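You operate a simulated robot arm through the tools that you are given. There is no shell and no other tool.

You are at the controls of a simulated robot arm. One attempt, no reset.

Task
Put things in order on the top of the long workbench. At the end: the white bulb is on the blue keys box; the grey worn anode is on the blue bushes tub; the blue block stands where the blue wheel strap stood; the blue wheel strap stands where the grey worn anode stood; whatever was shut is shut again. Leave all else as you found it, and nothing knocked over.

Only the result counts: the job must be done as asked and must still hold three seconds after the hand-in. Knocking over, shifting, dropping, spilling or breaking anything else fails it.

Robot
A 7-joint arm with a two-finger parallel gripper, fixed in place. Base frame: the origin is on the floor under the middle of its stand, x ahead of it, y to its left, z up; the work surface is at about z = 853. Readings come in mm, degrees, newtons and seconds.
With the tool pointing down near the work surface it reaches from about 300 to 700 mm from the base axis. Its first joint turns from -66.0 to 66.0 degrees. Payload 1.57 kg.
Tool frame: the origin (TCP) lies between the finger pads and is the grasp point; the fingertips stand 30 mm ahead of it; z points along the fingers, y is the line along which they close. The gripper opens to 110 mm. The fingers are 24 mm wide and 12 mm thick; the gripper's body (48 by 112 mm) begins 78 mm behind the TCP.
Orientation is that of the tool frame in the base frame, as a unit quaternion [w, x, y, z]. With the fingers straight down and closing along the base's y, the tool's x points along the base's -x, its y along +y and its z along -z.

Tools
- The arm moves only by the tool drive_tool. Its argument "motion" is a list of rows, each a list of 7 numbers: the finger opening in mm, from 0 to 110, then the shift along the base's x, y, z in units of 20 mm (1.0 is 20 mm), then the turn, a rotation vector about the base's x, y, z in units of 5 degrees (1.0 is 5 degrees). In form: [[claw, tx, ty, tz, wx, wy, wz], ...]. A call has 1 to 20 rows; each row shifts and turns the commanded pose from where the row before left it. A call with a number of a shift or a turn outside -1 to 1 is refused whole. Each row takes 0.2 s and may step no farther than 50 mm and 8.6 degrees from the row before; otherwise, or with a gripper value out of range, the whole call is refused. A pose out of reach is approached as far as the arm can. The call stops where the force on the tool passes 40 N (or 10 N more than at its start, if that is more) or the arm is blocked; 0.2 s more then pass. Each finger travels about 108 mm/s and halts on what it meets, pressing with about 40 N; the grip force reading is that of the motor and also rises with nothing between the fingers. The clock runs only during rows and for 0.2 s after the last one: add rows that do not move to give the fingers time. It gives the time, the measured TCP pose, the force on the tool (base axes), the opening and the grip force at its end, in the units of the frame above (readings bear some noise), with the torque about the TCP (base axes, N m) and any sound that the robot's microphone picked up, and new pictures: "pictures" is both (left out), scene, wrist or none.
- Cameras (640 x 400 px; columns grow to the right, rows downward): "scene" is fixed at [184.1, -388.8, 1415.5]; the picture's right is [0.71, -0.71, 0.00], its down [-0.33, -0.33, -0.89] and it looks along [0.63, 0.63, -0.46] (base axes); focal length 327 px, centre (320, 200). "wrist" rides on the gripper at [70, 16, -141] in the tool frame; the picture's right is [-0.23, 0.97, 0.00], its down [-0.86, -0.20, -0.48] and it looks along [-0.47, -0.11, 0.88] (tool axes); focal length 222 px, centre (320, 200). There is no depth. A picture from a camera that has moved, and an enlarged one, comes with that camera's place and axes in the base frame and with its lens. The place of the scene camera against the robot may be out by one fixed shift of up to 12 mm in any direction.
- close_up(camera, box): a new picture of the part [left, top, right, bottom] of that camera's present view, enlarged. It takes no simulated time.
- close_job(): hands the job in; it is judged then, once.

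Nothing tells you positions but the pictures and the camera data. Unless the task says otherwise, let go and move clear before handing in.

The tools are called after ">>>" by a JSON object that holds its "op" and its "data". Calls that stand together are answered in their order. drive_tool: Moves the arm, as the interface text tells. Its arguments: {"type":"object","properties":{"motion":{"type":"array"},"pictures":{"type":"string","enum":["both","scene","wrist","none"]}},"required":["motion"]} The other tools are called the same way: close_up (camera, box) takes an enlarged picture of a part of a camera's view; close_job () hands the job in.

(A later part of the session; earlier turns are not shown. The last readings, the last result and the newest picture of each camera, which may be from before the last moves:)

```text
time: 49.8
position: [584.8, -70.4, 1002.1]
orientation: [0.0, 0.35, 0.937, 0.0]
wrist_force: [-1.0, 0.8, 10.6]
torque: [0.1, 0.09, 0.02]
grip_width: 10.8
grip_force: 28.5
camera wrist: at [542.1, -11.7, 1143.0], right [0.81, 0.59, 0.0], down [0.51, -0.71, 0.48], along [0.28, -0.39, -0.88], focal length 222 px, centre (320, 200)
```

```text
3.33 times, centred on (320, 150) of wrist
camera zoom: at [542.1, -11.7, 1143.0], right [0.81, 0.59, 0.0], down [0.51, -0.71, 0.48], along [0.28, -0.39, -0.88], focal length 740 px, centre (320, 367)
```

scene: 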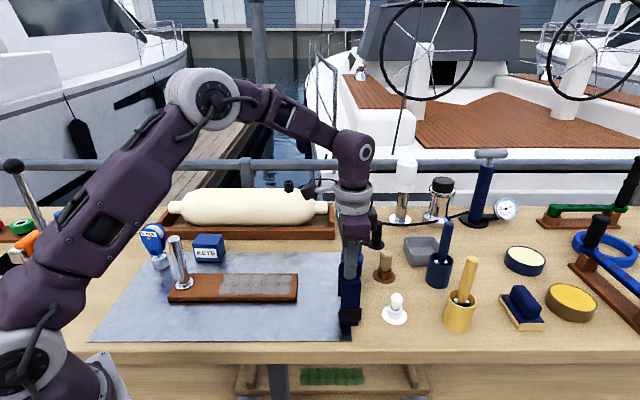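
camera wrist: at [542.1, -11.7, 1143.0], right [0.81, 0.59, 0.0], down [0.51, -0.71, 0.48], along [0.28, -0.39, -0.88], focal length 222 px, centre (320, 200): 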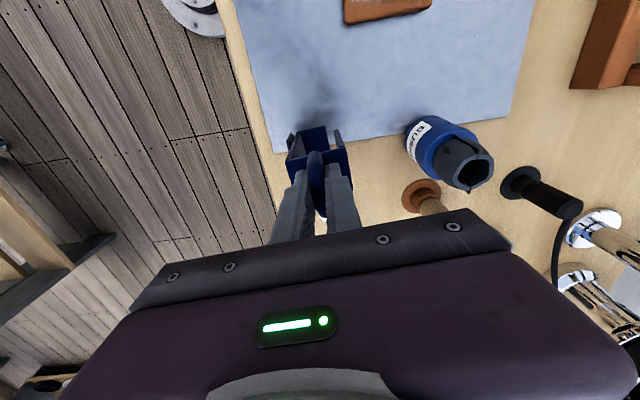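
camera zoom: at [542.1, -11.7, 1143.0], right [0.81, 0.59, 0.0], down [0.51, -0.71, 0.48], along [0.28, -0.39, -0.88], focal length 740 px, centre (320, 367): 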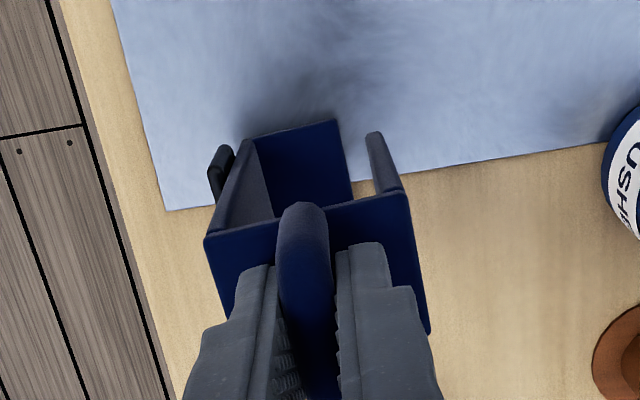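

The torque is near zero, so the foot is flat on the surface. Releasing in small steps.

>>> {"op": "drive_tool", "data": {"motion": [[13, 0, 0, 0, 0, 0, 0], [16, 0, 0, 0, 0, 0, 0], [20, 0, 0, 0, 0, 0, 0], [28, 0, 0, 0, 0, 0, 0], [38, 0, 0, 0, 0, 0, 0], [46, 0, 0, 0, 0, 0, 0], [46, 0, 0, 0, 0, 0, 0]]}}

>>> {"op": "close_up", "data": {"camera": "scene", "box": [310, 220, 390, 340]}}

>>> {"op": "close_up", "data": {"camera": "wrist", "box": [250, 90, 390, 210]}}

```text
time: 51.4
position: [585.5, -70.2, 1003.6]
orientation: [0.001, 0.35, 0.937, 0.0]
wrist_force: [0.5, -0.1, 0.6]
torque: [0.01, -0.02, 0.01]
grip_width: 45.9
grip_force: 0.0
camera wrist: at [542.2, -11.6, 1143.0], right [0.81, 0.59, 0.0], down [0.51, -0.71, 0.48], along [0.28, -0.39, -0.88], focal length 222 px, centre (320, 200)
```

scene: 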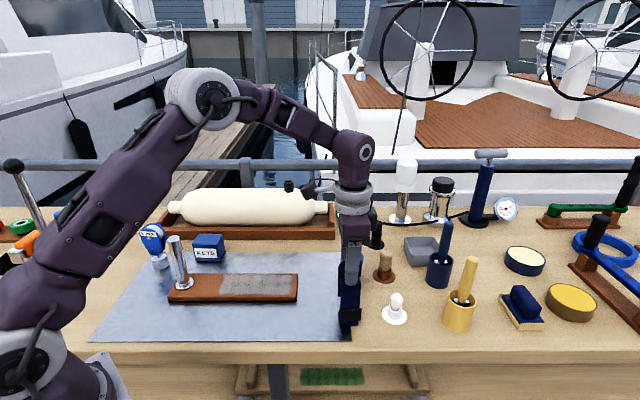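
wrist: 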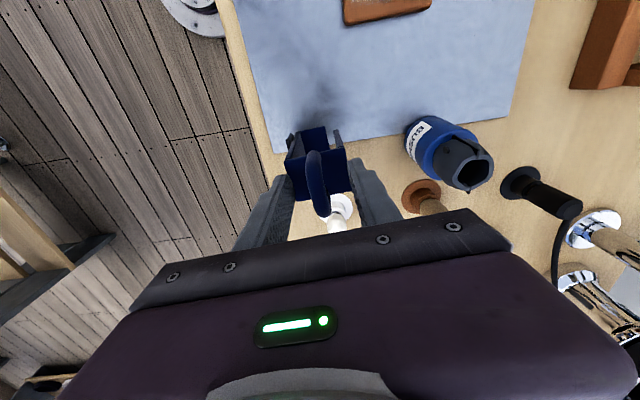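

```text
3.33 times, centred on (350, 280) of scene
camera zoom: at [184.1, -388.8, 1415.5], right [0.71, -0.71, 0.0], down [-0.33, -0.33, -0.89], along [0.63, 0.63, -0.46], focal length 1089 px, centre (220, -67)
```

zoom: 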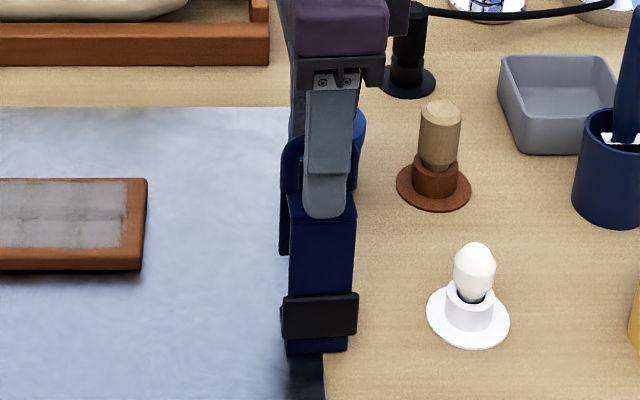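

```text
3.33 times, centred on (320, 150) of wrist
camera zoom: at [542.2, -11.6, 1143.0], right [0.81, 0.59, 0.0], down [0.51, -0.71, 0.48], along [0.28, -0.39, -0.88], focal length 740 px, centre (320, 367)
```

zoom: 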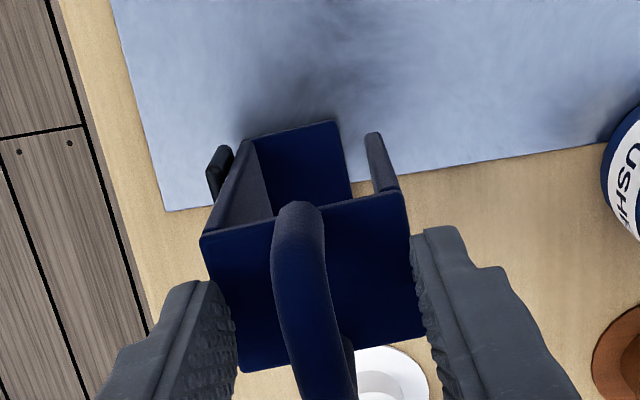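

The strap stands on its own. I'll rise clear of it and then travel to the pulley block.

>>> {"op": "drive_tool", "data": {"motion": [[46, 0, 0, 0.4, 0, 0, 0], [46, 0, 0, 0.8, 0, 0, 0], [46, 0, 0, 1, 0, 0, 0], [46, 0, 0, 1, 0, 0, 0], [46, 0, 0, 1, 0, 0, 0], [60, -0.5, 1, 0.3, 0, 0, 0], [60, -0.5, 1, 0, 0, 0, 0], [60, -0.5, 1, 0, 0, 0, 0], [60, -0.5, 1, 0, 0, 0, 0], [60, -0.5, 1, 0, 0, 0, 0], [60, -0.5, 1, 0, 0, 0, 0], [60, -0.5, 1, 0, 0, 0, 0], [60, -0.5, 1, 0, 0, 0, 0], [60, -0.5, 1, 0, 0, 0, 0], [60, -0.5, 1, 0, 0, 0, 0], [60, 0, 0, 0, 0, 0, 0]], "pictures": "scene"}}

>>> {"op": "close_up", "data": {"camera": "scene", "box": [310, 220, 420, 340]}}

```text
time: 54.8
position: [486.2, 130.1, 1094.2]
orientation: [0.001, 0.351, 0.936, 0.001]
wrist_force: [0.1, -0.7, 0.3]
torque: [-0.01, 0.0, 0.0]
grip_width: 59.9
grip_force: 0.0
```

scene: 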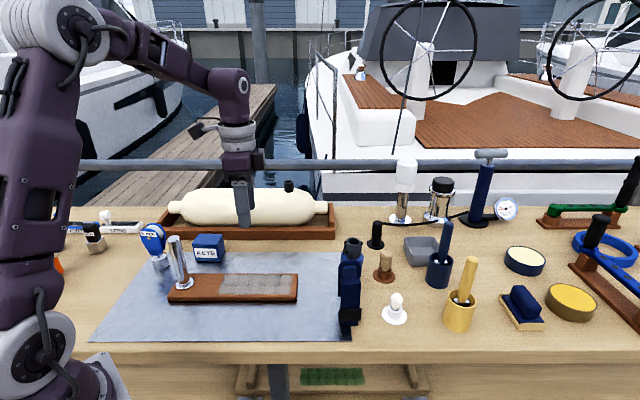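

```text
3.33 times, centred on (365, 280) of scene
camera zoom: at [184.1, -388.8, 1415.5], right [0.71, -0.71, 0.0], down [-0.33, -0.33, -0.89], along [0.63, 0.63, -0.46], focal length 1089 px, centre (170, -67)
```

zoom: 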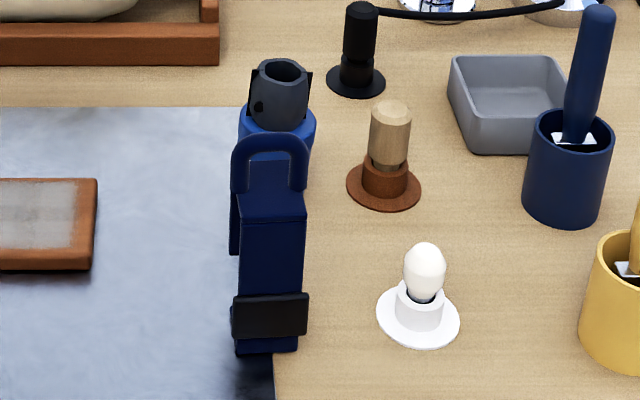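

The strap and the anode are both standing fine. Continuing to above the pulley block.

>>> {"op": "drive_tool", "data": {"motion": [[80, -0.42, 0.953, 0, 0, 0, -0.17], [80, -0.42, 0.953, 0, 0, 0, -0.17], [80, -0.42, 0.953, 0, 0, 0, -0.17], [80, -0.42, 0.953, 0, 0, 0, -0.17], [80, -0.42, 0.953, 0, 0, 0, -0.17], [80, -0.42, 0.953, 0, 0, 0, -0.17], [80, -0.42, 0.953, 0, 0, 0, -0.17], [80, -0.42, 0.953, 0, 0, 0, -0.17], [80, -0.42, 0.953, 0, 0, 0, -0.17], [80, -0.42, 0.953, 0, 0, 0, -0.17], [80, -0.42, 0.953, 0, 0, 0, -0.17], [80, -0.42, 0.953, 0, 0, 0, -0.17], [80, -0.42, 0.953, 0, 0, 0, -0.17], [80, -0.42, 0.953, 0, 0, 0, -0.17], [80, 0, 0, 0, 0, 0, 0]]}}

>>> {"op": "close_up", "data": {"camera": "wrist", "box": [250, 90, 390, 210]}}

>>> {"op": "close_up", "data": {"camera": "scene", "box": [120, 170, 240, 300]}}

```text
time: 58.0
position: [367.3, 394.6, 1089.0]
orientation: [0.002, 0.445, 0.895, 0.001]
wrist_force: [0.0, 0.3, -0.1]
torque: [0.03, 0.0, 0.0]
grip_width: 79.8
grip_force: 0.1
camera wrist: at [337.4, 461.3, 1230.4], right [0.91, 0.41, 0.0], down [0.36, -0.8, 0.48], along [0.2, -0.44, -0.88], focal length 222 px, centre (320, 200)
```

scene: 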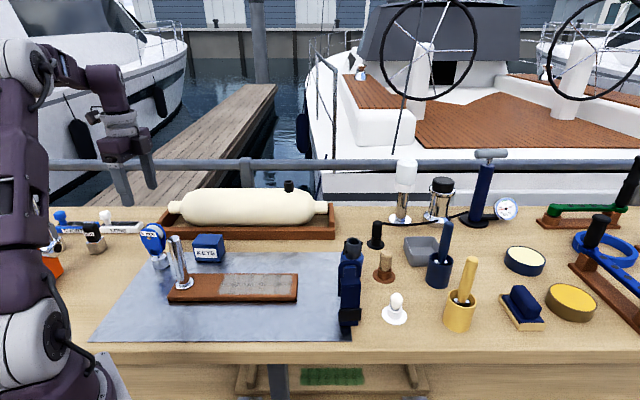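
wrist: 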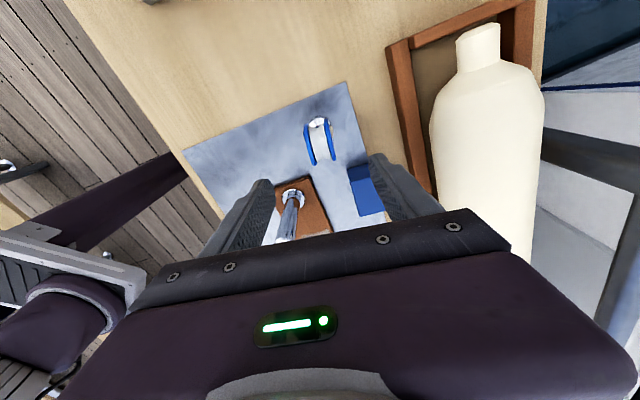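

```text
3.33 times, centred on (320, 150) of wrist
camera zoom: at [337.4, 461.3, 1230.4], right [0.91, 0.41, 0.0], down [0.36, -0.8, 0.48], along [0.2, -0.44, -0.88], focal length 740 px, centre (320, 367)
```

zoom: 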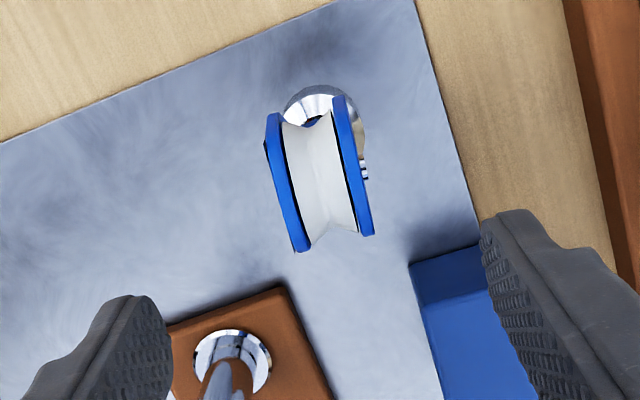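

```text
3.08 times, centred on (180, 235) of scene
camera zoom: at [184.1, -388.8, 1415.5], right [0.71, -0.71, 0.0], down [-0.33, -0.33, -0.89], along [0.63, 0.63, -0.46], focal length 1005 px, centre (751, 92)
```

zoom: 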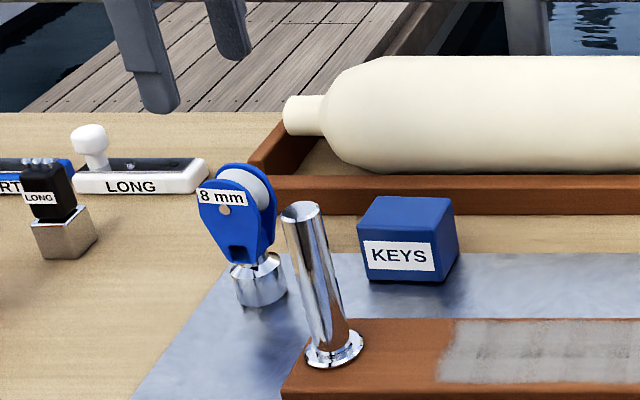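

The block's cheeks are centred near (367, 396) with their normal at about 36°, which matches the tool's closing line. I'll descend partway and recheck.

>>> {"op": "drive_tool", "data": {"motion": [[70, 0, 0.07, -0.9, 0, 0, -0.2], [70, 0, 0, -0.9, 0, 0, 0], [70, 0, 0, -0.9, 0, 0, 0], [70, 0, 0, -0.9, 0, 0, 0], [70, 0, 0, -0.4, 0, 0, 0], [70, 0, 0, 0, 0, 0, 0]]}}

>>> {"op": "close_up", "data": {"camera": "wrist", "box": [250, 110, 390, 230]}}

>>> {"op": "close_up", "data": {"camera": "scene", "box": [120, 180, 220, 300]}}

```text
time: 59.4
position: [367.4, 398.6, 1011.8]
orientation: [0.002, 0.453, 0.892, 0.0]
wrist_force: [-0.2, -0.3, -0.4]
torque: [-0.02, 0.05, 0.01]
grip_width: 70.0
grip_force: 0.0
camera wrist: at [339.2, 465.2, 1152.1], right [0.92, 0.39, 0.0], down [0.34, -0.81, 0.48], along [0.19, -0.44, -0.88], focal length 222 px, centre (320, 200)
```

scene: 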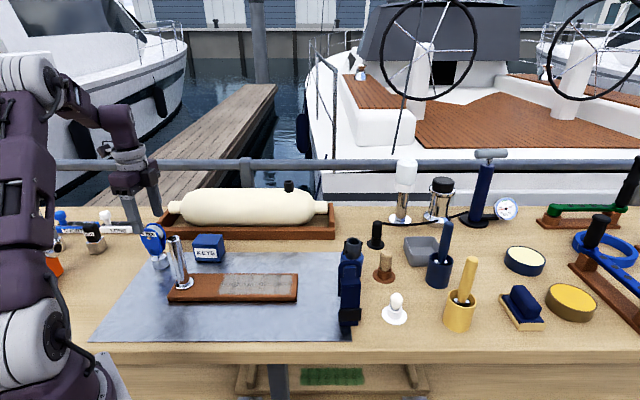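
wrist: 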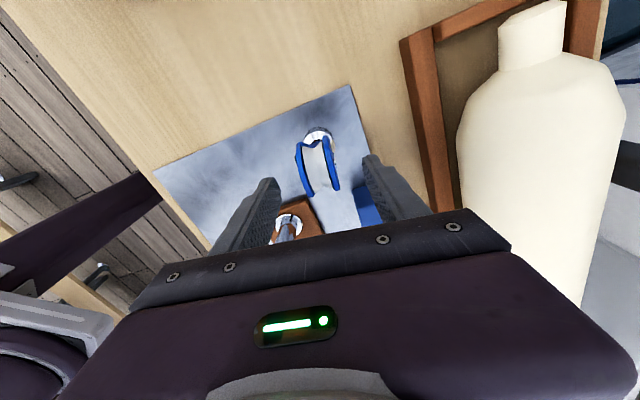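

```text
3.33 times, centred on (320, 170) of wrist
camera zoom: at [339.2, 465.2, 1152.1], right [0.92, 0.39, 0.0], down [0.34, -0.81, 0.48], along [0.19, -0.44, -0.88], focal length 740 px, centre (320, 300)
```

zoom: 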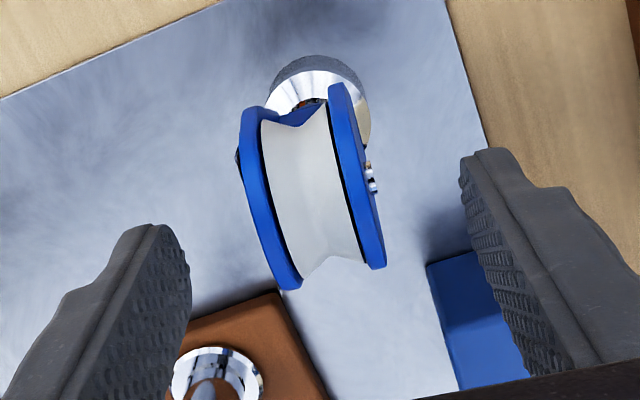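

```text
3.33 times, centred on (170, 240) of scene
camera zoom: at [184.1, -388.8, 1415.5], right [0.71, -0.71, 0.0], down [-0.33, -0.33, -0.89], along [0.63, 0.63, -0.46], focal length 1089 px, centre (820, 67)
```

zoom: 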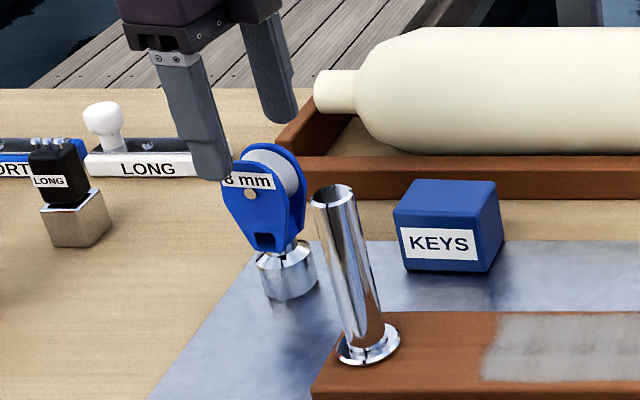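

Alignment is good to about 1–2 mm. Descending to z = 954 and closing on the cheeks.

>>> {"op": "drive_tool", "data": {"motion": [[70, 0, -0.08, -0.8, 0, 0, 0], [70, 0, 0, -0.8, 0, 0, 0], [70, 0, 0, -0.8, 0, 0, 0], [70, 0, 0, -0.5, 0, 0, 0], [70, 0, 0, 0, 0, 0, 0]]}}

>>> {"op": "close_up", "data": {"camera": "wrist", "box": [250, 110, 390, 230]}}

>>> {"op": "close_up", "data": {"camera": "scene", "box": [120, 180, 220, 300]}}

```text
time: 60.6
position: [368.3, 397.4, 953.9]
orientation: [0.001, 0.453, 0.891, 0.001]
wrist_force: [-0.2, -0.5, 0.1]
torque: [-0.02, 0.01, 0.0]
grip_width: 69.9
grip_force: 0.1
camera wrist: at [339.4, 463.8, 1094.1], right [0.92, 0.39, 0.0], down [0.34, -0.81, 0.48], along [0.19, -0.44, -0.88], focal length 222 px, centre (320, 200)
```

scene: 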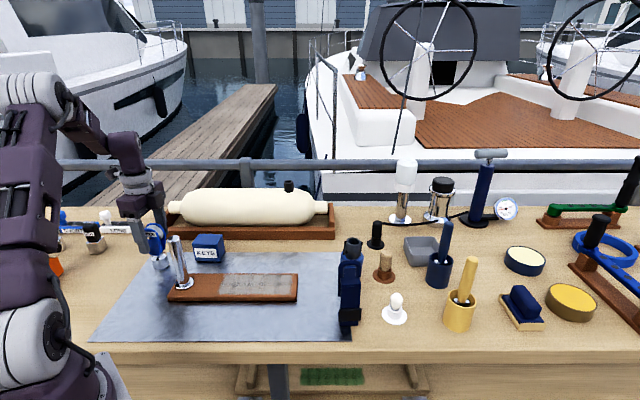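
wrist: 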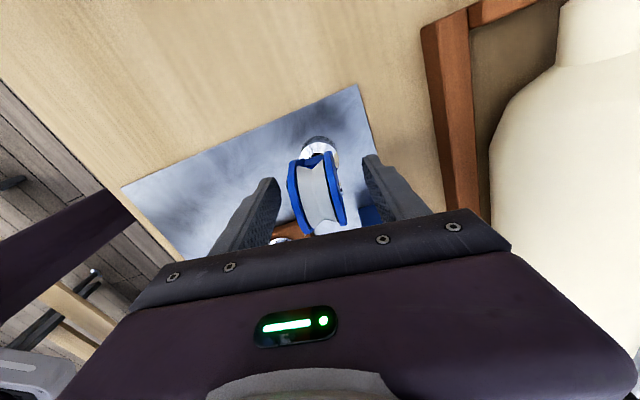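

```text
3.33 times, centred on (320, 170) of wrist
camera zoom: at [339.4, 463.8, 1094.1], right [0.92, 0.39, 0.0], down [0.34, -0.81, 0.48], along [0.19, -0.44, -0.88], focal length 740 px, centre (320, 300)
```

zoom: 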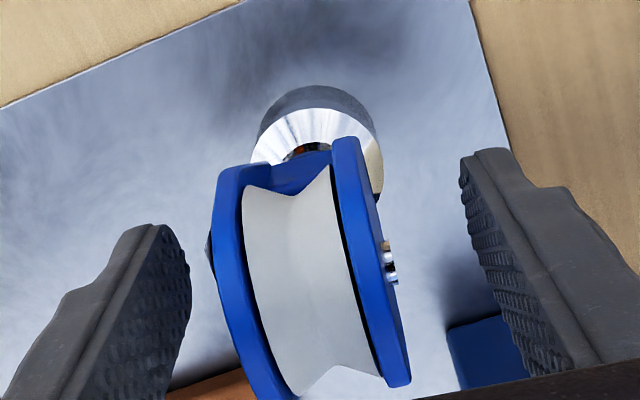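

```text
3.33 times, centred on (170, 240) of scene
camera zoom: at [184.1, -388.8, 1415.5], right [0.71, -0.71, 0.0], down [-0.33, -0.33, -0.89], along [0.63, 0.63, -0.46], focal length 1089 px, centre (820, 67)
```

zoom: 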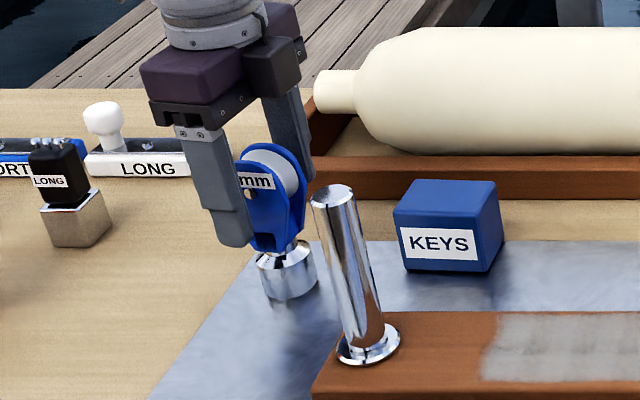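

The block sits about 2.5 mm towards the front finger. I'll correct that, then close gradually.

>>> {"op": "drive_tool", "data": {"motion": [[70, -0.105, -0.077, 0, 0, 0, 0], [60, 0, 0, 0, 0, 0, 0], [50, 0, 0, 0, 0, 0, 0], [44, 0, 0, 0, 0, 0, 0], [38, 0, 0, 0, 0, 0, 0], [30, 0, 0, 0, 0, 0, 0], [20, 0, 0, 0, 0, 0, 0], [20, 0, 0, 0, 0, 0, 0]]}}

>>> {"op": "close_up", "data": {"camera": "wrist", "box": [250, 110, 390, 230]}}

>>> {"op": "close_up", "data": {"camera": "scene", "box": [120, 180, 220, 300]}}

```text
time: 62.4
position: [365.5, 395.4, 954.9]
orientation: [0.001, 0.453, 0.892, 0.001]
wrist_force: [0.6, 0.5, -0.8]
torque: [0.03, -0.03, -0.01]
grip_width: 29.9
grip_force: 39.3
camera wrist: at [337.5, 462.1, 1094.5], right [0.92, 0.39, 0.0], down [0.34, -0.81, 0.48], along [0.19, -0.44, -0.88], focal length 222 px, centre (320, 200)
```

scene: 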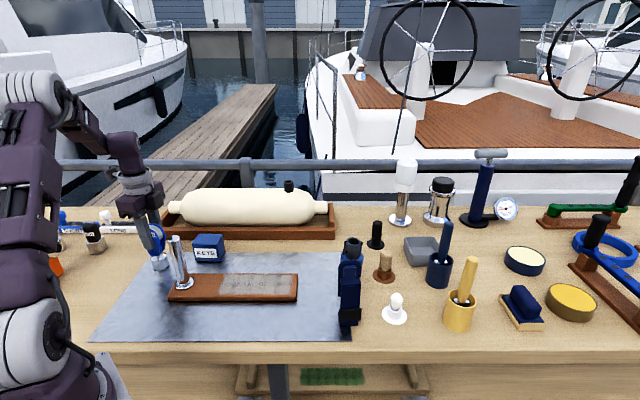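
wrist: 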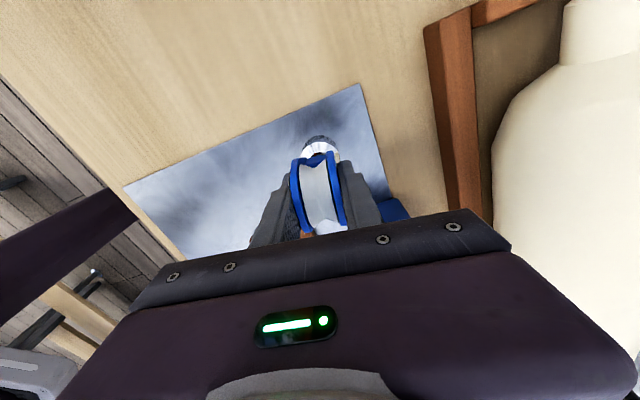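

```text
3.33 times, centred on (320, 170) of wrist
camera zoom: at [337.5, 462.1, 1094.5], right [0.92, 0.39, 0.0], down [0.34, -0.81, 0.48], along [0.19, -0.44, -0.88], focal length 740 px, centre (320, 300)
```

zoom: 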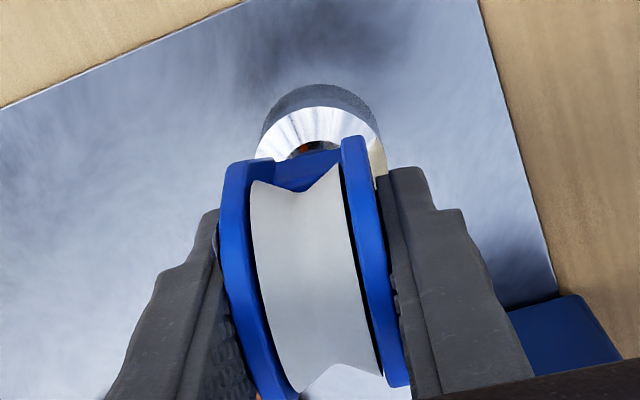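

```text
3.33 times, centred on (170, 240) of scene
camera zoom: at [184.2, -388.8, 1415.5], right [0.71, -0.71, 0.0], down [-0.33, -0.33, -0.89], along [0.63, 0.63, -0.46], focal length 1089 px, centre (820, 67)
```

zoom: 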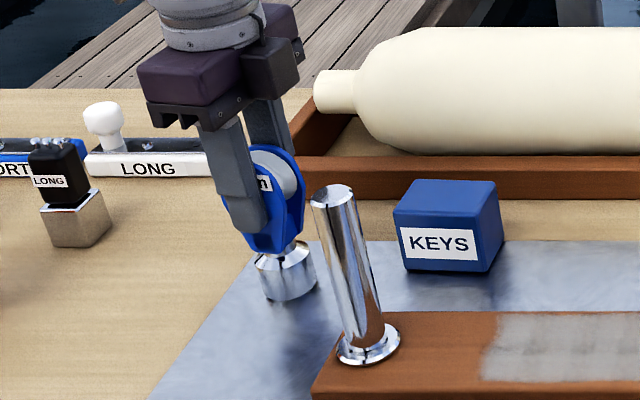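

The block is held by its cheeks (29.9 mm), and its base is right under the TCP. Lifting a little to check.

>>> {"op": "drive_tool", "data": {"motion": [[20, 0, 0, 0.25, 0, 0, 0], [20, 0, 0, 0.5, 0, 0, 0], [20, 0, 0, 0.75, 0, 0, 0], [20, 0, 0, 0, 0, 0, 0], [20, 0, 0, 0, 0, 0, 0]]}}

>>> {"op": "close_up", "data": {"camera": "scene", "box": [120, 180, 220, 300]}}

```text
time: 63.6
position: [366.2, 395.5, 984.6]
orientation: [0.001, 0.454, 0.891, 0.0]
wrist_force: [-0.3, -0.4, -3.7]
torque: [0.01, 0.03, -0.01]
grip_width: 29.9
grip_force: 38.9
camera wrist: at [337.1, 461.8, 1125.5], right [0.92, 0.39, 0.0], down [0.34, -0.81, 0.48], along [0.19, -0.44, -0.88], focal length 222 px, centre (320, 200)
```

scene: 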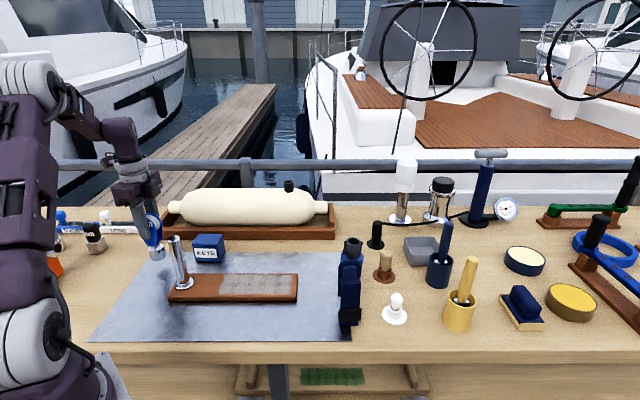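
wrist: 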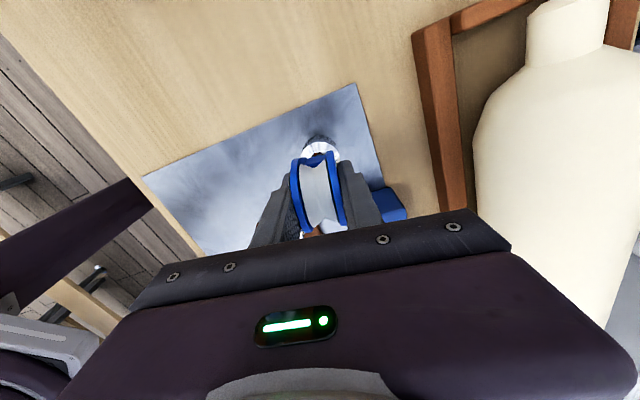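

```text
3.33 times, centred on (170, 240) of scene
camera zoom: at [184.2, -388.7, 1415.5], right [0.71, -0.71, 0.0], down [-0.33, -0.33, -0.89], along [0.63, 0.63, -0.46], focal length 1089 px, centre (820, 67)
```

zoom: 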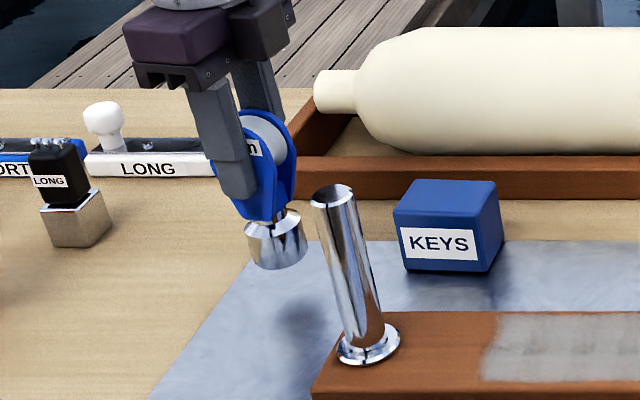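

It hangs straight, about 0.35 kg. I'll raise it above everything and carry it over to where the strap stood.

>>> {"op": "drive_tool", "data": {"motion": [[20, 0, 0, 0.8, 0, 0, 0], [20, 0, 0, 0.9, 0, 0, 0], [20, 0, 0, 0.9, 0, 0, 0], [20, 0, 0, 0.6, 0, 0, 0], [20, 0.967, -0.825, 0, 0, 0, 0], [20, 0.967, -0.825, 0, 0, 0, 0], [20, 0.967, -0.825, 0, 0, 0, 0], [20, 0.967, -0.825, 0, 0, 0, 0], [20, 0.967, -0.825, 0, 0, 0, 0], [20, 0.967, -0.825, 0, 0, 0, 0], [20, 0.967, -0.825, 0, 0, 0, 0], [20, 0.967, -0.825, 0, 0, 0, 0], [20, 0.967, -0.825, 0, 0, 0, 0], [20, 0.967, -0.825, 0, 0, 0, 0], [20, 0.967, -0.825, 0, 0, 0, 0], [20, 0, 0, 0, 0, 0, 0], [20, 0, 0, 0, 0, 0, 0]]}}

>>> {"op": "close_up", "data": {"camera": "scene", "box": [200, 180, 320, 310]}}

>>> {"op": "close_up", "data": {"camera": "wrist", "box": [250, 80, 390, 220]}}

```text
time: 67.2
position: [578.1, 215.0, 1050.8]
orientation: [0.001, 0.453, 0.891, 0.001]
wrist_force: [-0.2, 0.6, -3.9]
torque: [-0.02, 0.03, -0.01]
grip_width: 29.5
grip_force: 38.9
camera wrist: at [548.9, 280.7, 1191.7], right [0.92, 0.39, 0.0], down [0.34, -0.81, 0.48], along [0.19, -0.44, -0.88], focal length 222 px, centre (320, 200)
```

scene: 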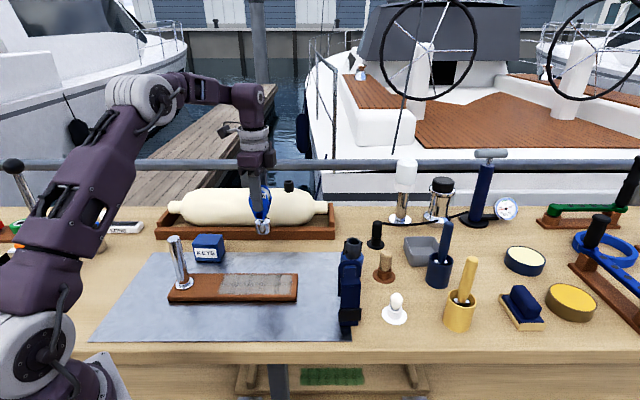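
wrist: 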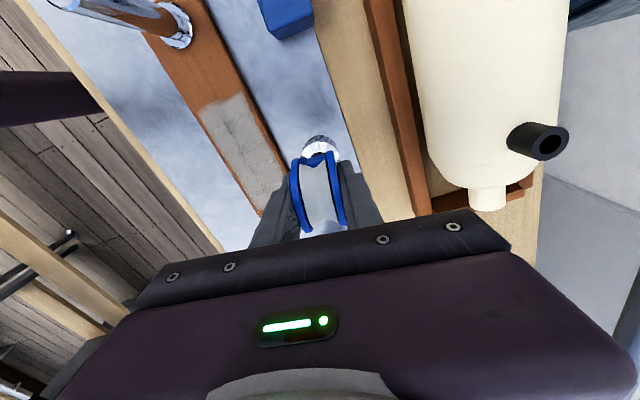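

```text
3.08 times, centred on (260, 245) of scene
camera zoom: at [184.2, -388.8, 1415.5], right [0.71, -0.71, 0.0], down [-0.33, -0.33, -0.89], along [0.63, 0.63, -0.46], focal length 1005 px, centre (505, 62)
```

zoom: 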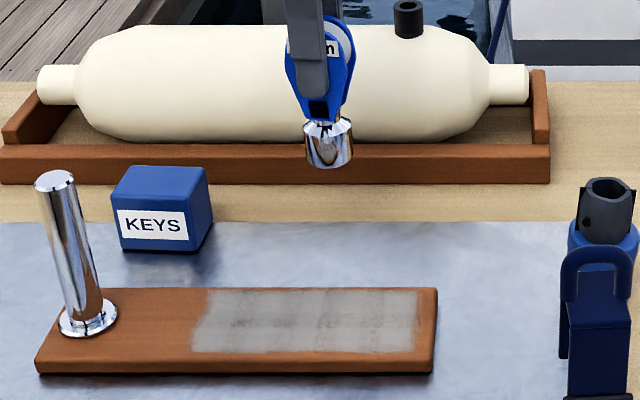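

```text
2.86 times, centred on (320, 150) of wrist
camera zoom: at [548.9, 280.7, 1191.7], right [0.92, 0.39, 0.0], down [0.34, -0.81, 0.48], along [0.19, -0.44, -0.88], focal length 635 px, centre (320, 343)
```

zoom: 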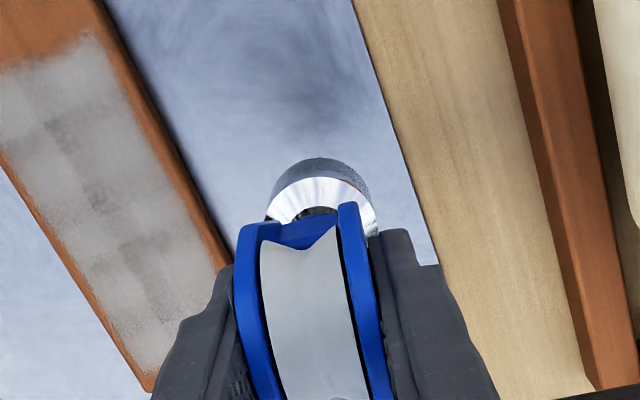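

Over the spot at (578, 215). Lowering to just above the mat.

>>> {"op": "drive_tool", "data": {"motion": [[20, 0.02, -0.03, -0.9, 0, 0, 0], [20, 0, 0, -0.9, 0, 0, 0], [20, 0, 0, -0.9, 0, 0, 0], [20, 0, 0, -0.9, 0, 0, 0], [20, 0, 0, -0.6, 0, 0, 0], [20, 0, 0, -0.3, 0, 0, 0], [20, 0, 0, 0, 0, 0, 0]], "pictures": "none"}}

>>> {"op": "close_up", "data": {"camera": "scene", "box": [210, 200, 320, 310]}}

```text
time: 68.8
position: [575.7, 212.6, 958.5]
orientation: [0.001, 0.453, 0.891, 0.0]
wrist_force: [0.1, -0.6, -3.3]
torque: [0.01, 0.01, -0.01]
grip_width: 29.7
grip_force: 39.0
```

```text
3.64 times, centred on (265, 255) of scene
camera zoom: at [184.2, -388.7, 1415.5], right [0.71, -0.71, 0.0], down [-0.33, -0.33, -0.89], along [0.63, 0.63, -0.46], focal length 1188 px, centre (520, 0)
```

zoom: 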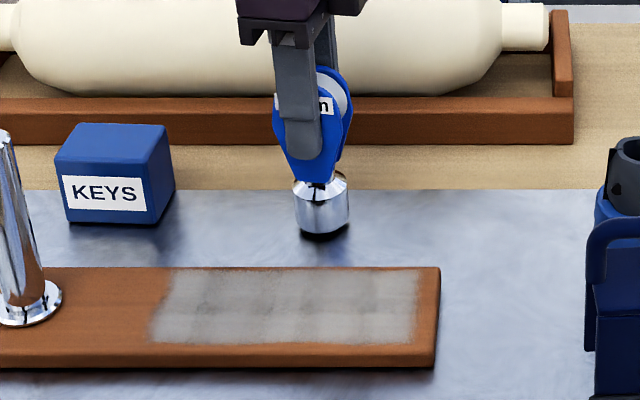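

>>> {"op": "drive_tool", "data": {"motion": [[20, 0.05, 0.03, -0.1, 0, 0, 0], [20, 0, 0, 0, 0, 0, 0]], "pictures": "none"}}

```text
time: 69.4
position: [578.5, 214.1, 957.6]
orientation: [0.001, 0.453, 0.891, 0.0]
wrist_force: [-0.8, -1.0, -3.3]
torque: [0.0, 0.0, -0.01]
grip_width: 29.9
grip_force: 39.5
```

>>> {"op": "drive_tool", "data": {"motion": [[20, 0, 0, -0.08, 0, 0, 0], [20, 0, 0, 0, 0, 0, 0]], "pictures": "none"}}

```text
time: 70.0
position: [576.6, 213.2, 954.6]
orientation: [0.002, 0.454, 0.891, 0.0]
wrist_force: [0.0, 0.0, -3.9]
torque: [0.01, 0.02, 0.0]
grip_width: 29.7
grip_force: 39.5
```

>>> {"op": "drive_tool", "data": {"motion": [[20, 0, 0, -0.06, 0, 0, 0], [20, 0, 0, 0, 0, 0, 0]], "pictures": "none"}}

```text
time: 70.6
position: [578.1, 214.0, 955.5]
orientation: [0.0, 0.453, 0.892, 0.0]
wrist_force: [-0.1, 0.8, -3.0]
torque: [-0.03, 0.0, 0.0]
grip_width: 29.8
grip_force: 39.4
```

>>> {"op": "drive_tool", "data": {"motion": [[20, 0, 0, -0.05, 0, 0, 0], [20, 0, 0, 0, 0, 0, 0]], "pictures": "none"}}

```text
time: 71.2
position: [578.3, 213.5, 953.6]
orientation: [0.002, 0.454, 0.891, 0.001]
wrist_force: [-5.3, -3.4, 14.5]
torque: [-0.09, 0.73, 0.08]
grip_width: 29.5
grip_force: 38.5
```

Contact. I'll ease off slightly, then release gradually.

>>> {"op": "drive_tool", "data": {"motion": [[20, 0, 0, 0.03, 0, 0, 0], [20, 0, 0, 0, 0, 0, 0]], "pictures": "none"}}

>>> {"op": "close_up", "data": {"camera": "scene", "box": [230, 200, 310, 290]}}

```text
time: 71.8
position: [578.0, 214.1, 953.9]
orientation: [0.001, 0.453, 0.891, 0.0]
wrist_force: [-4.2, -5.0, 11.8]
torque: [-0.19, 0.54, 0.12]
grip_width: 30.1
grip_force: 39.2
```

```text
4.44 times, centred on (270, 245) of scene
camera zoom: at [183.8, -389.0, 1415.5], right [0.71, -0.71, 0.0], down [-0.33, -0.33, -0.89], along [0.63, 0.63, -0.46], focal length 1452 px, centre (542, 0)
```

zoom: 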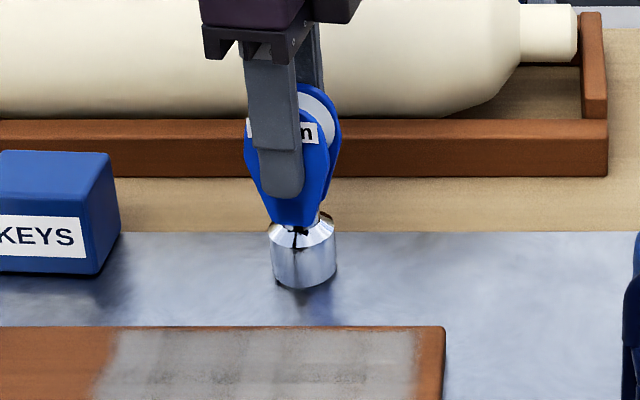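

>>> {"op": "drive_tool", "data": {"motion": [[20, 0, 0, 0.02, 0, 0, 0], [30, 0, 0, 0, 0, 0, 0], [31, 0, 0, 0, 0, 0, 0], [33, 0, 0, 0, 0, 0, 0], [36, 0, 0, 0, 0, 0, 0], [42, 0, 0, 0, 0, 0, 0], [52, 0, 0, 0, 0, 0, 0], [60, 0, 0, 0, 0, 0, 0], [60, 0, 0, 0, 0, 0, 0]]}}

>>> {"op": "close_up", "data": {"camera": "scene", "box": [230, 200, 310, 290]}}

>>> {"op": "close_up", "data": {"camera": "wrist", "box": [250, 110, 390, 230]}}

```text
time: 73.8
position: [578.4, 214.6, 953.9]
orientation: [0.001, 0.453, 0.892, 0.0]
wrist_force: [-0.3, -0.6, 0.2]
torque: [-0.02, 0.01, -0.02]
grip_width: 60.0
grip_force: 0.1
camera wrist: at [549.9, 280.9, 1094.8], right [0.92, 0.39, 0.0], down [0.34, -0.81, 0.48], along [0.19, -0.44, -0.88], focal length 222 px, centre (320, 200)
```

scene: 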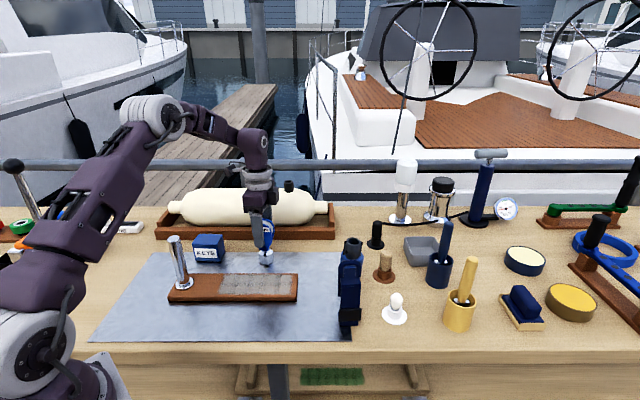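
wrist: 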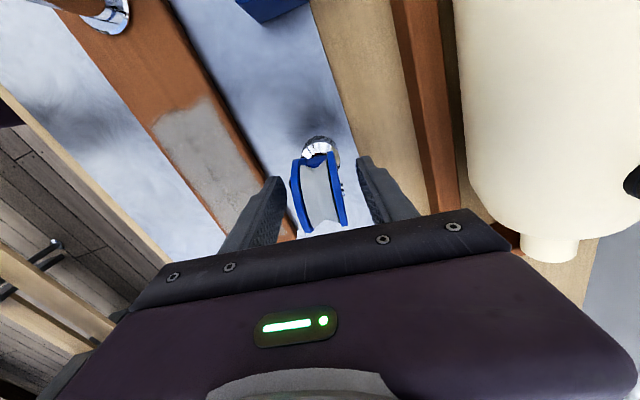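

```text
4.44 times, centred on (270, 245) of scene
camera zoom: at [184.1, -388.8, 1415.5], right [0.71, -0.71, 0.0], down [-0.33, -0.33, -0.89], along [0.63, 0.63, -0.46], focal length 1452 px, centre (542, 0)
```

zoom: 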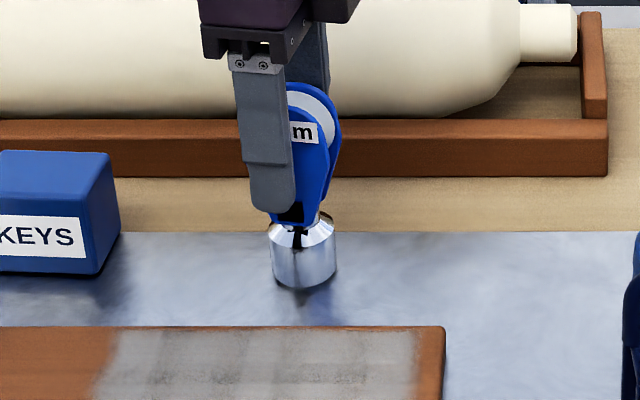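

```text
3.33 times, centred on (320, 170) of wrist
camera zoom: at [549.9, 280.9, 1094.8], right [0.92, 0.39, 0.0], down [0.34, -0.81, 0.48], along [0.19, -0.44, -0.88], focal length 740 px, centre (320, 300)
```

zoom: 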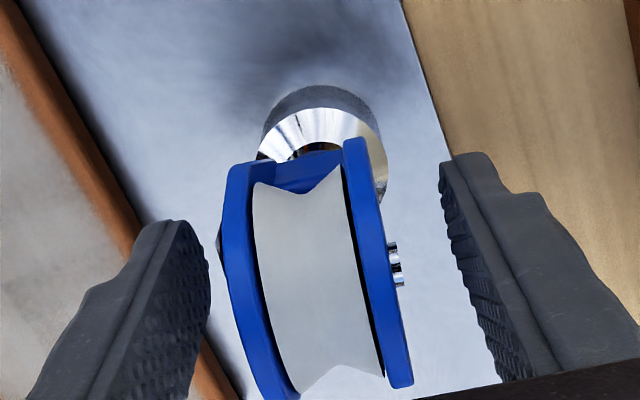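

The block stands where the strap was. I'll rise clear, then swing over towards the bulb, turning the tool back to straight yaw on the way.

>>> {"op": "drive_tool", "data": {"motion": [[60, 0, 0, 0.5, 0, 0, 0], [60, 0, 0, 1, 0, 0, 0], [60, 0, 0, 1, 0, 0, 0], [60, 0, 0, 1, 0, 0, 0], [60, 0, 0, 1, 0, 0, 0], [60, 0, 0, 1, 0, 0, 0], [60, 0, 0, 0.6, 0, 0, 0], [60, 0, -0.8, 0, 0, 0, 0.9], [60, 0, -0.9, 0, 0, 0, 0.9], [60, 0, -0.9, 0, 0, 0, 0.9], [60, 0, -0.9, 0, 0, 0, 0.9], [60, 0, -0.9, 0, 0, 0, 0.9], [60, 0, -0.9, 0, 0, 0, 0.9], [60, 0, -0.9, 0, 0, 0, 0.9], [60, 0, -0.9, 0, 0, 0, 0.9], [60, 0, -0.9, 0, 0, 0, 0.9], [60, 0, 0, 0, 0, 0, 0]], "pictures": "scene"}}

>>> {"op": "close_up", "data": {"camera": "scene", "box": [200, 190, 320, 300]}}

```text
time: 77.4
position: [579.9, 53.2, 1074.3]
orientation: [0.001, 0.116, 0.993, 0.002]
wrist_force: [0.1, -0.3, 0.6]
torque: [0.0, 0.01, 0.01]
grip_width: 60.0
grip_force: 0.2
```

scene: 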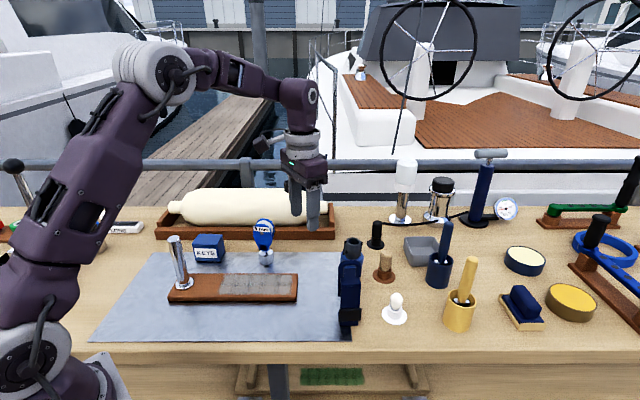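

```text
3.64 times, centred on (260, 245) of scene
camera zoom: at [184.1, -388.8, 1415.5], right [0.71, -0.71, 0.0], down [-0.33, -0.33, -0.89], along [0.63, 0.63, -0.46], focal length 1188 px, centre (538, 36)
```

zoom: 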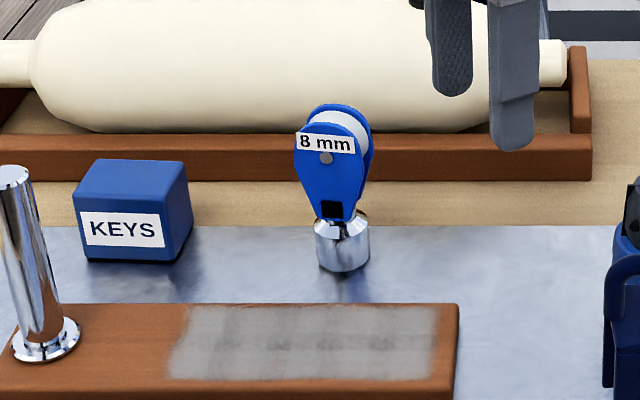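

The block is standing well. Continuing to a viewing position near the bulb.

>>> {"op": "drive_tool", "data": {"motion": [[60, 0.1, -0.99, 0, 0, 0, 0.3], [60, 0.1, -0.99, 0, 0, 0, 0.3], [60, 0.1, -0.99, 0, 0, 0, 0.3], [60, 0.1, -0.99, 0, 0, 0, 0.3], [60, 0.1, -0.99, 0, 0, 0, 0.3], [60, 0.1, -0.99, 0, 0, 0, 0.3], [60, 0.1, -0.99, 0, 0, 0, 0.3], [60, 0.1, -0.99, 0, 0, 0, 0.3], [60, 0.1, -0.99, 0, 0, 0, 0.26], [60, 0, 0, 0, 0, 0, 0]]}}

>>> {"op": "close_up", "data": {"camera": "wrist", "box": [270, 140, 370, 230]}}

```text
time: 79.6
position: [596.2, -124.5, 1074.5]
orientation: [0.001, 0.0, 1.0, 0.0]
wrist_force: [1.3, 0.5, 0.1]
torque: [-0.02, -0.02, -0.02]
grip_width: 60.0
grip_force: 0.0
camera wrist: at [525.5, -108.6, 1215.3], right [0.23, 0.97, 0.0], down [0.85, -0.2, 0.48], along [0.47, -0.11, -0.88], focal length 222 px, centre (320, 200)
```

scene: 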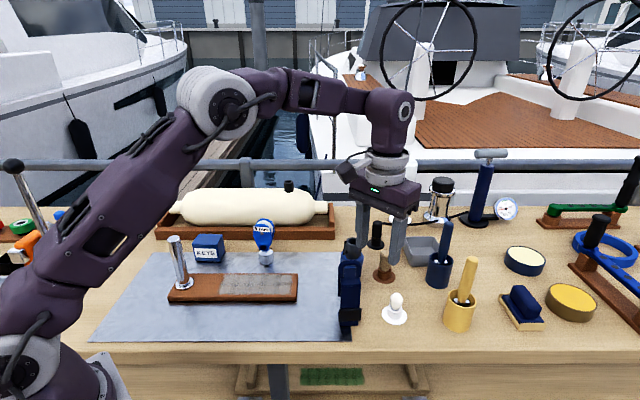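
wrist: 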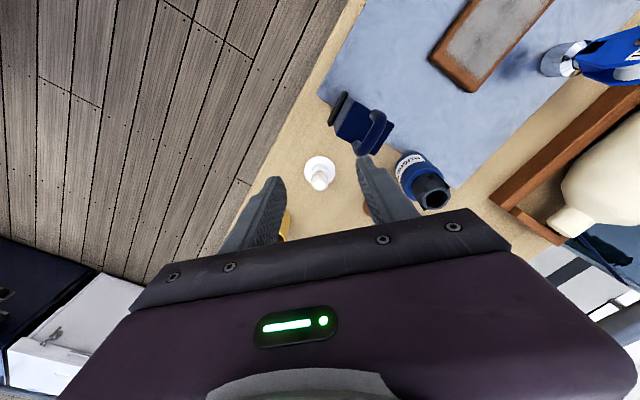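

```text
4.44 times, centred on (320, 185) of wrist
camera zoom: at [525.5, -108.6, 1215.3], right [0.23, 0.97, 0.0], down [0.85, -0.2, 0.48], along [0.47, -0.11, -0.88], focal length 987 px, centre (320, 267)
```

zoom: 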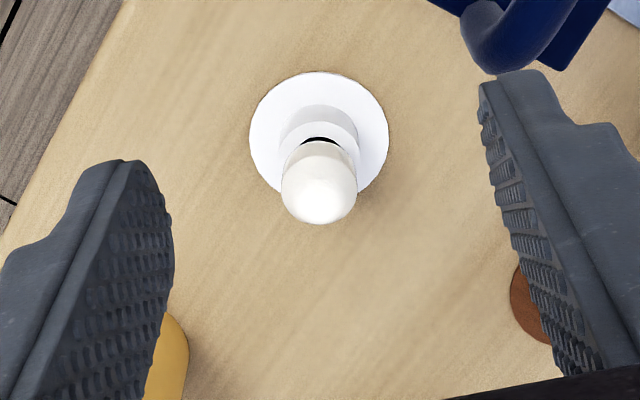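

The bulb is at (660, -140) with its bulge centred near z = 902. I'll move out at height, clear of the strap, and then down above the bulb.

>>> {"op": "drive_tool", "data": {"motion": [[60, 0.75, -0.25, -0.3, 0, 0, 0], [60, 0.75, -0.25, -0.3, 0, 0, 0], [60, 0.75, -0.25, -0.3, 0, 0, 0], [60, 0.24, 0, -0.9, 0, 0, 0], [60, 0.24, 0, -0.9, 0, 0, 0], [60, 0.24, 0, -0.9, 0, 0, 0], [60, 0.24, 0, -0.9, 0, 0, 0], [60, 0, 0, 0, 0, 0, 0]]}}

>>> {"op": "close_up", "data": {"camera": "wrist", "box": [260, 110, 380, 230]}}

>>> {"op": "close_up", "data": {"camera": "scene", "box": [330, 210, 450, 340]}}

```text
time: 81.4
position: [661.1, -137.2, 985.0]
orientation: [0.001, 0.001, 1.0, 0.001]
wrist_force: [-0.8, -0.3, -0.7]
torque: [-0.01, 0.06, -0.02]
grip_width: 60.0
grip_force: 0.1
camera wrist: at [590.8, -120.8, 1125.7], right [0.23, 0.97, 0.0], down [0.85, -0.2, 0.48], along [0.47, -0.11, -0.88], focal length 222 px, centre (320, 200)
```

scene: 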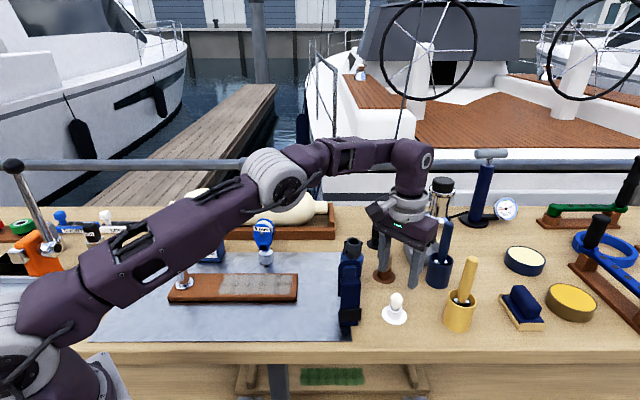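
wrist: 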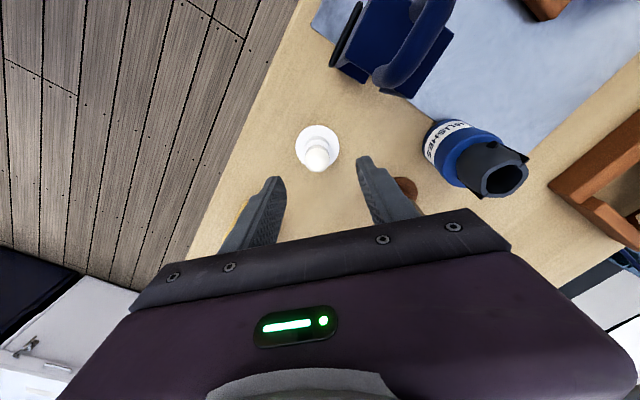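

```text
3.33 times, centred on (320, 170) of wrist
camera zoom: at [590.8, -120.8, 1125.7], right [0.23, 0.97, 0.0], down [0.85, -0.2, 0.48], along [0.47, -0.11, -0.88], focal length 740 px, centre (320, 300)
```

zoom: 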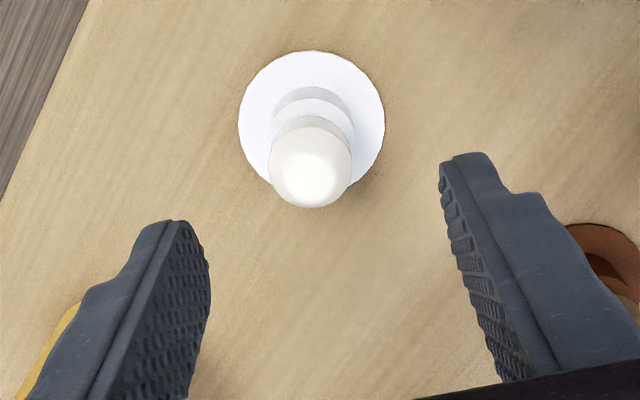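

```text
3.08 times, centred on (390, 275) of scene
camera zoom: at [184.1, -388.8, 1415.5], right [0.71, -0.71, 0.0], down [-0.33, -0.33, -0.89], along [0.63, 0.63, -0.46], focal length 1005 px, centre (105, -31)
```

zoom: 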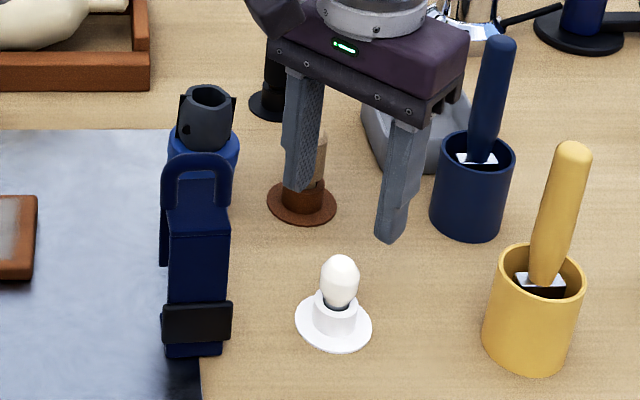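

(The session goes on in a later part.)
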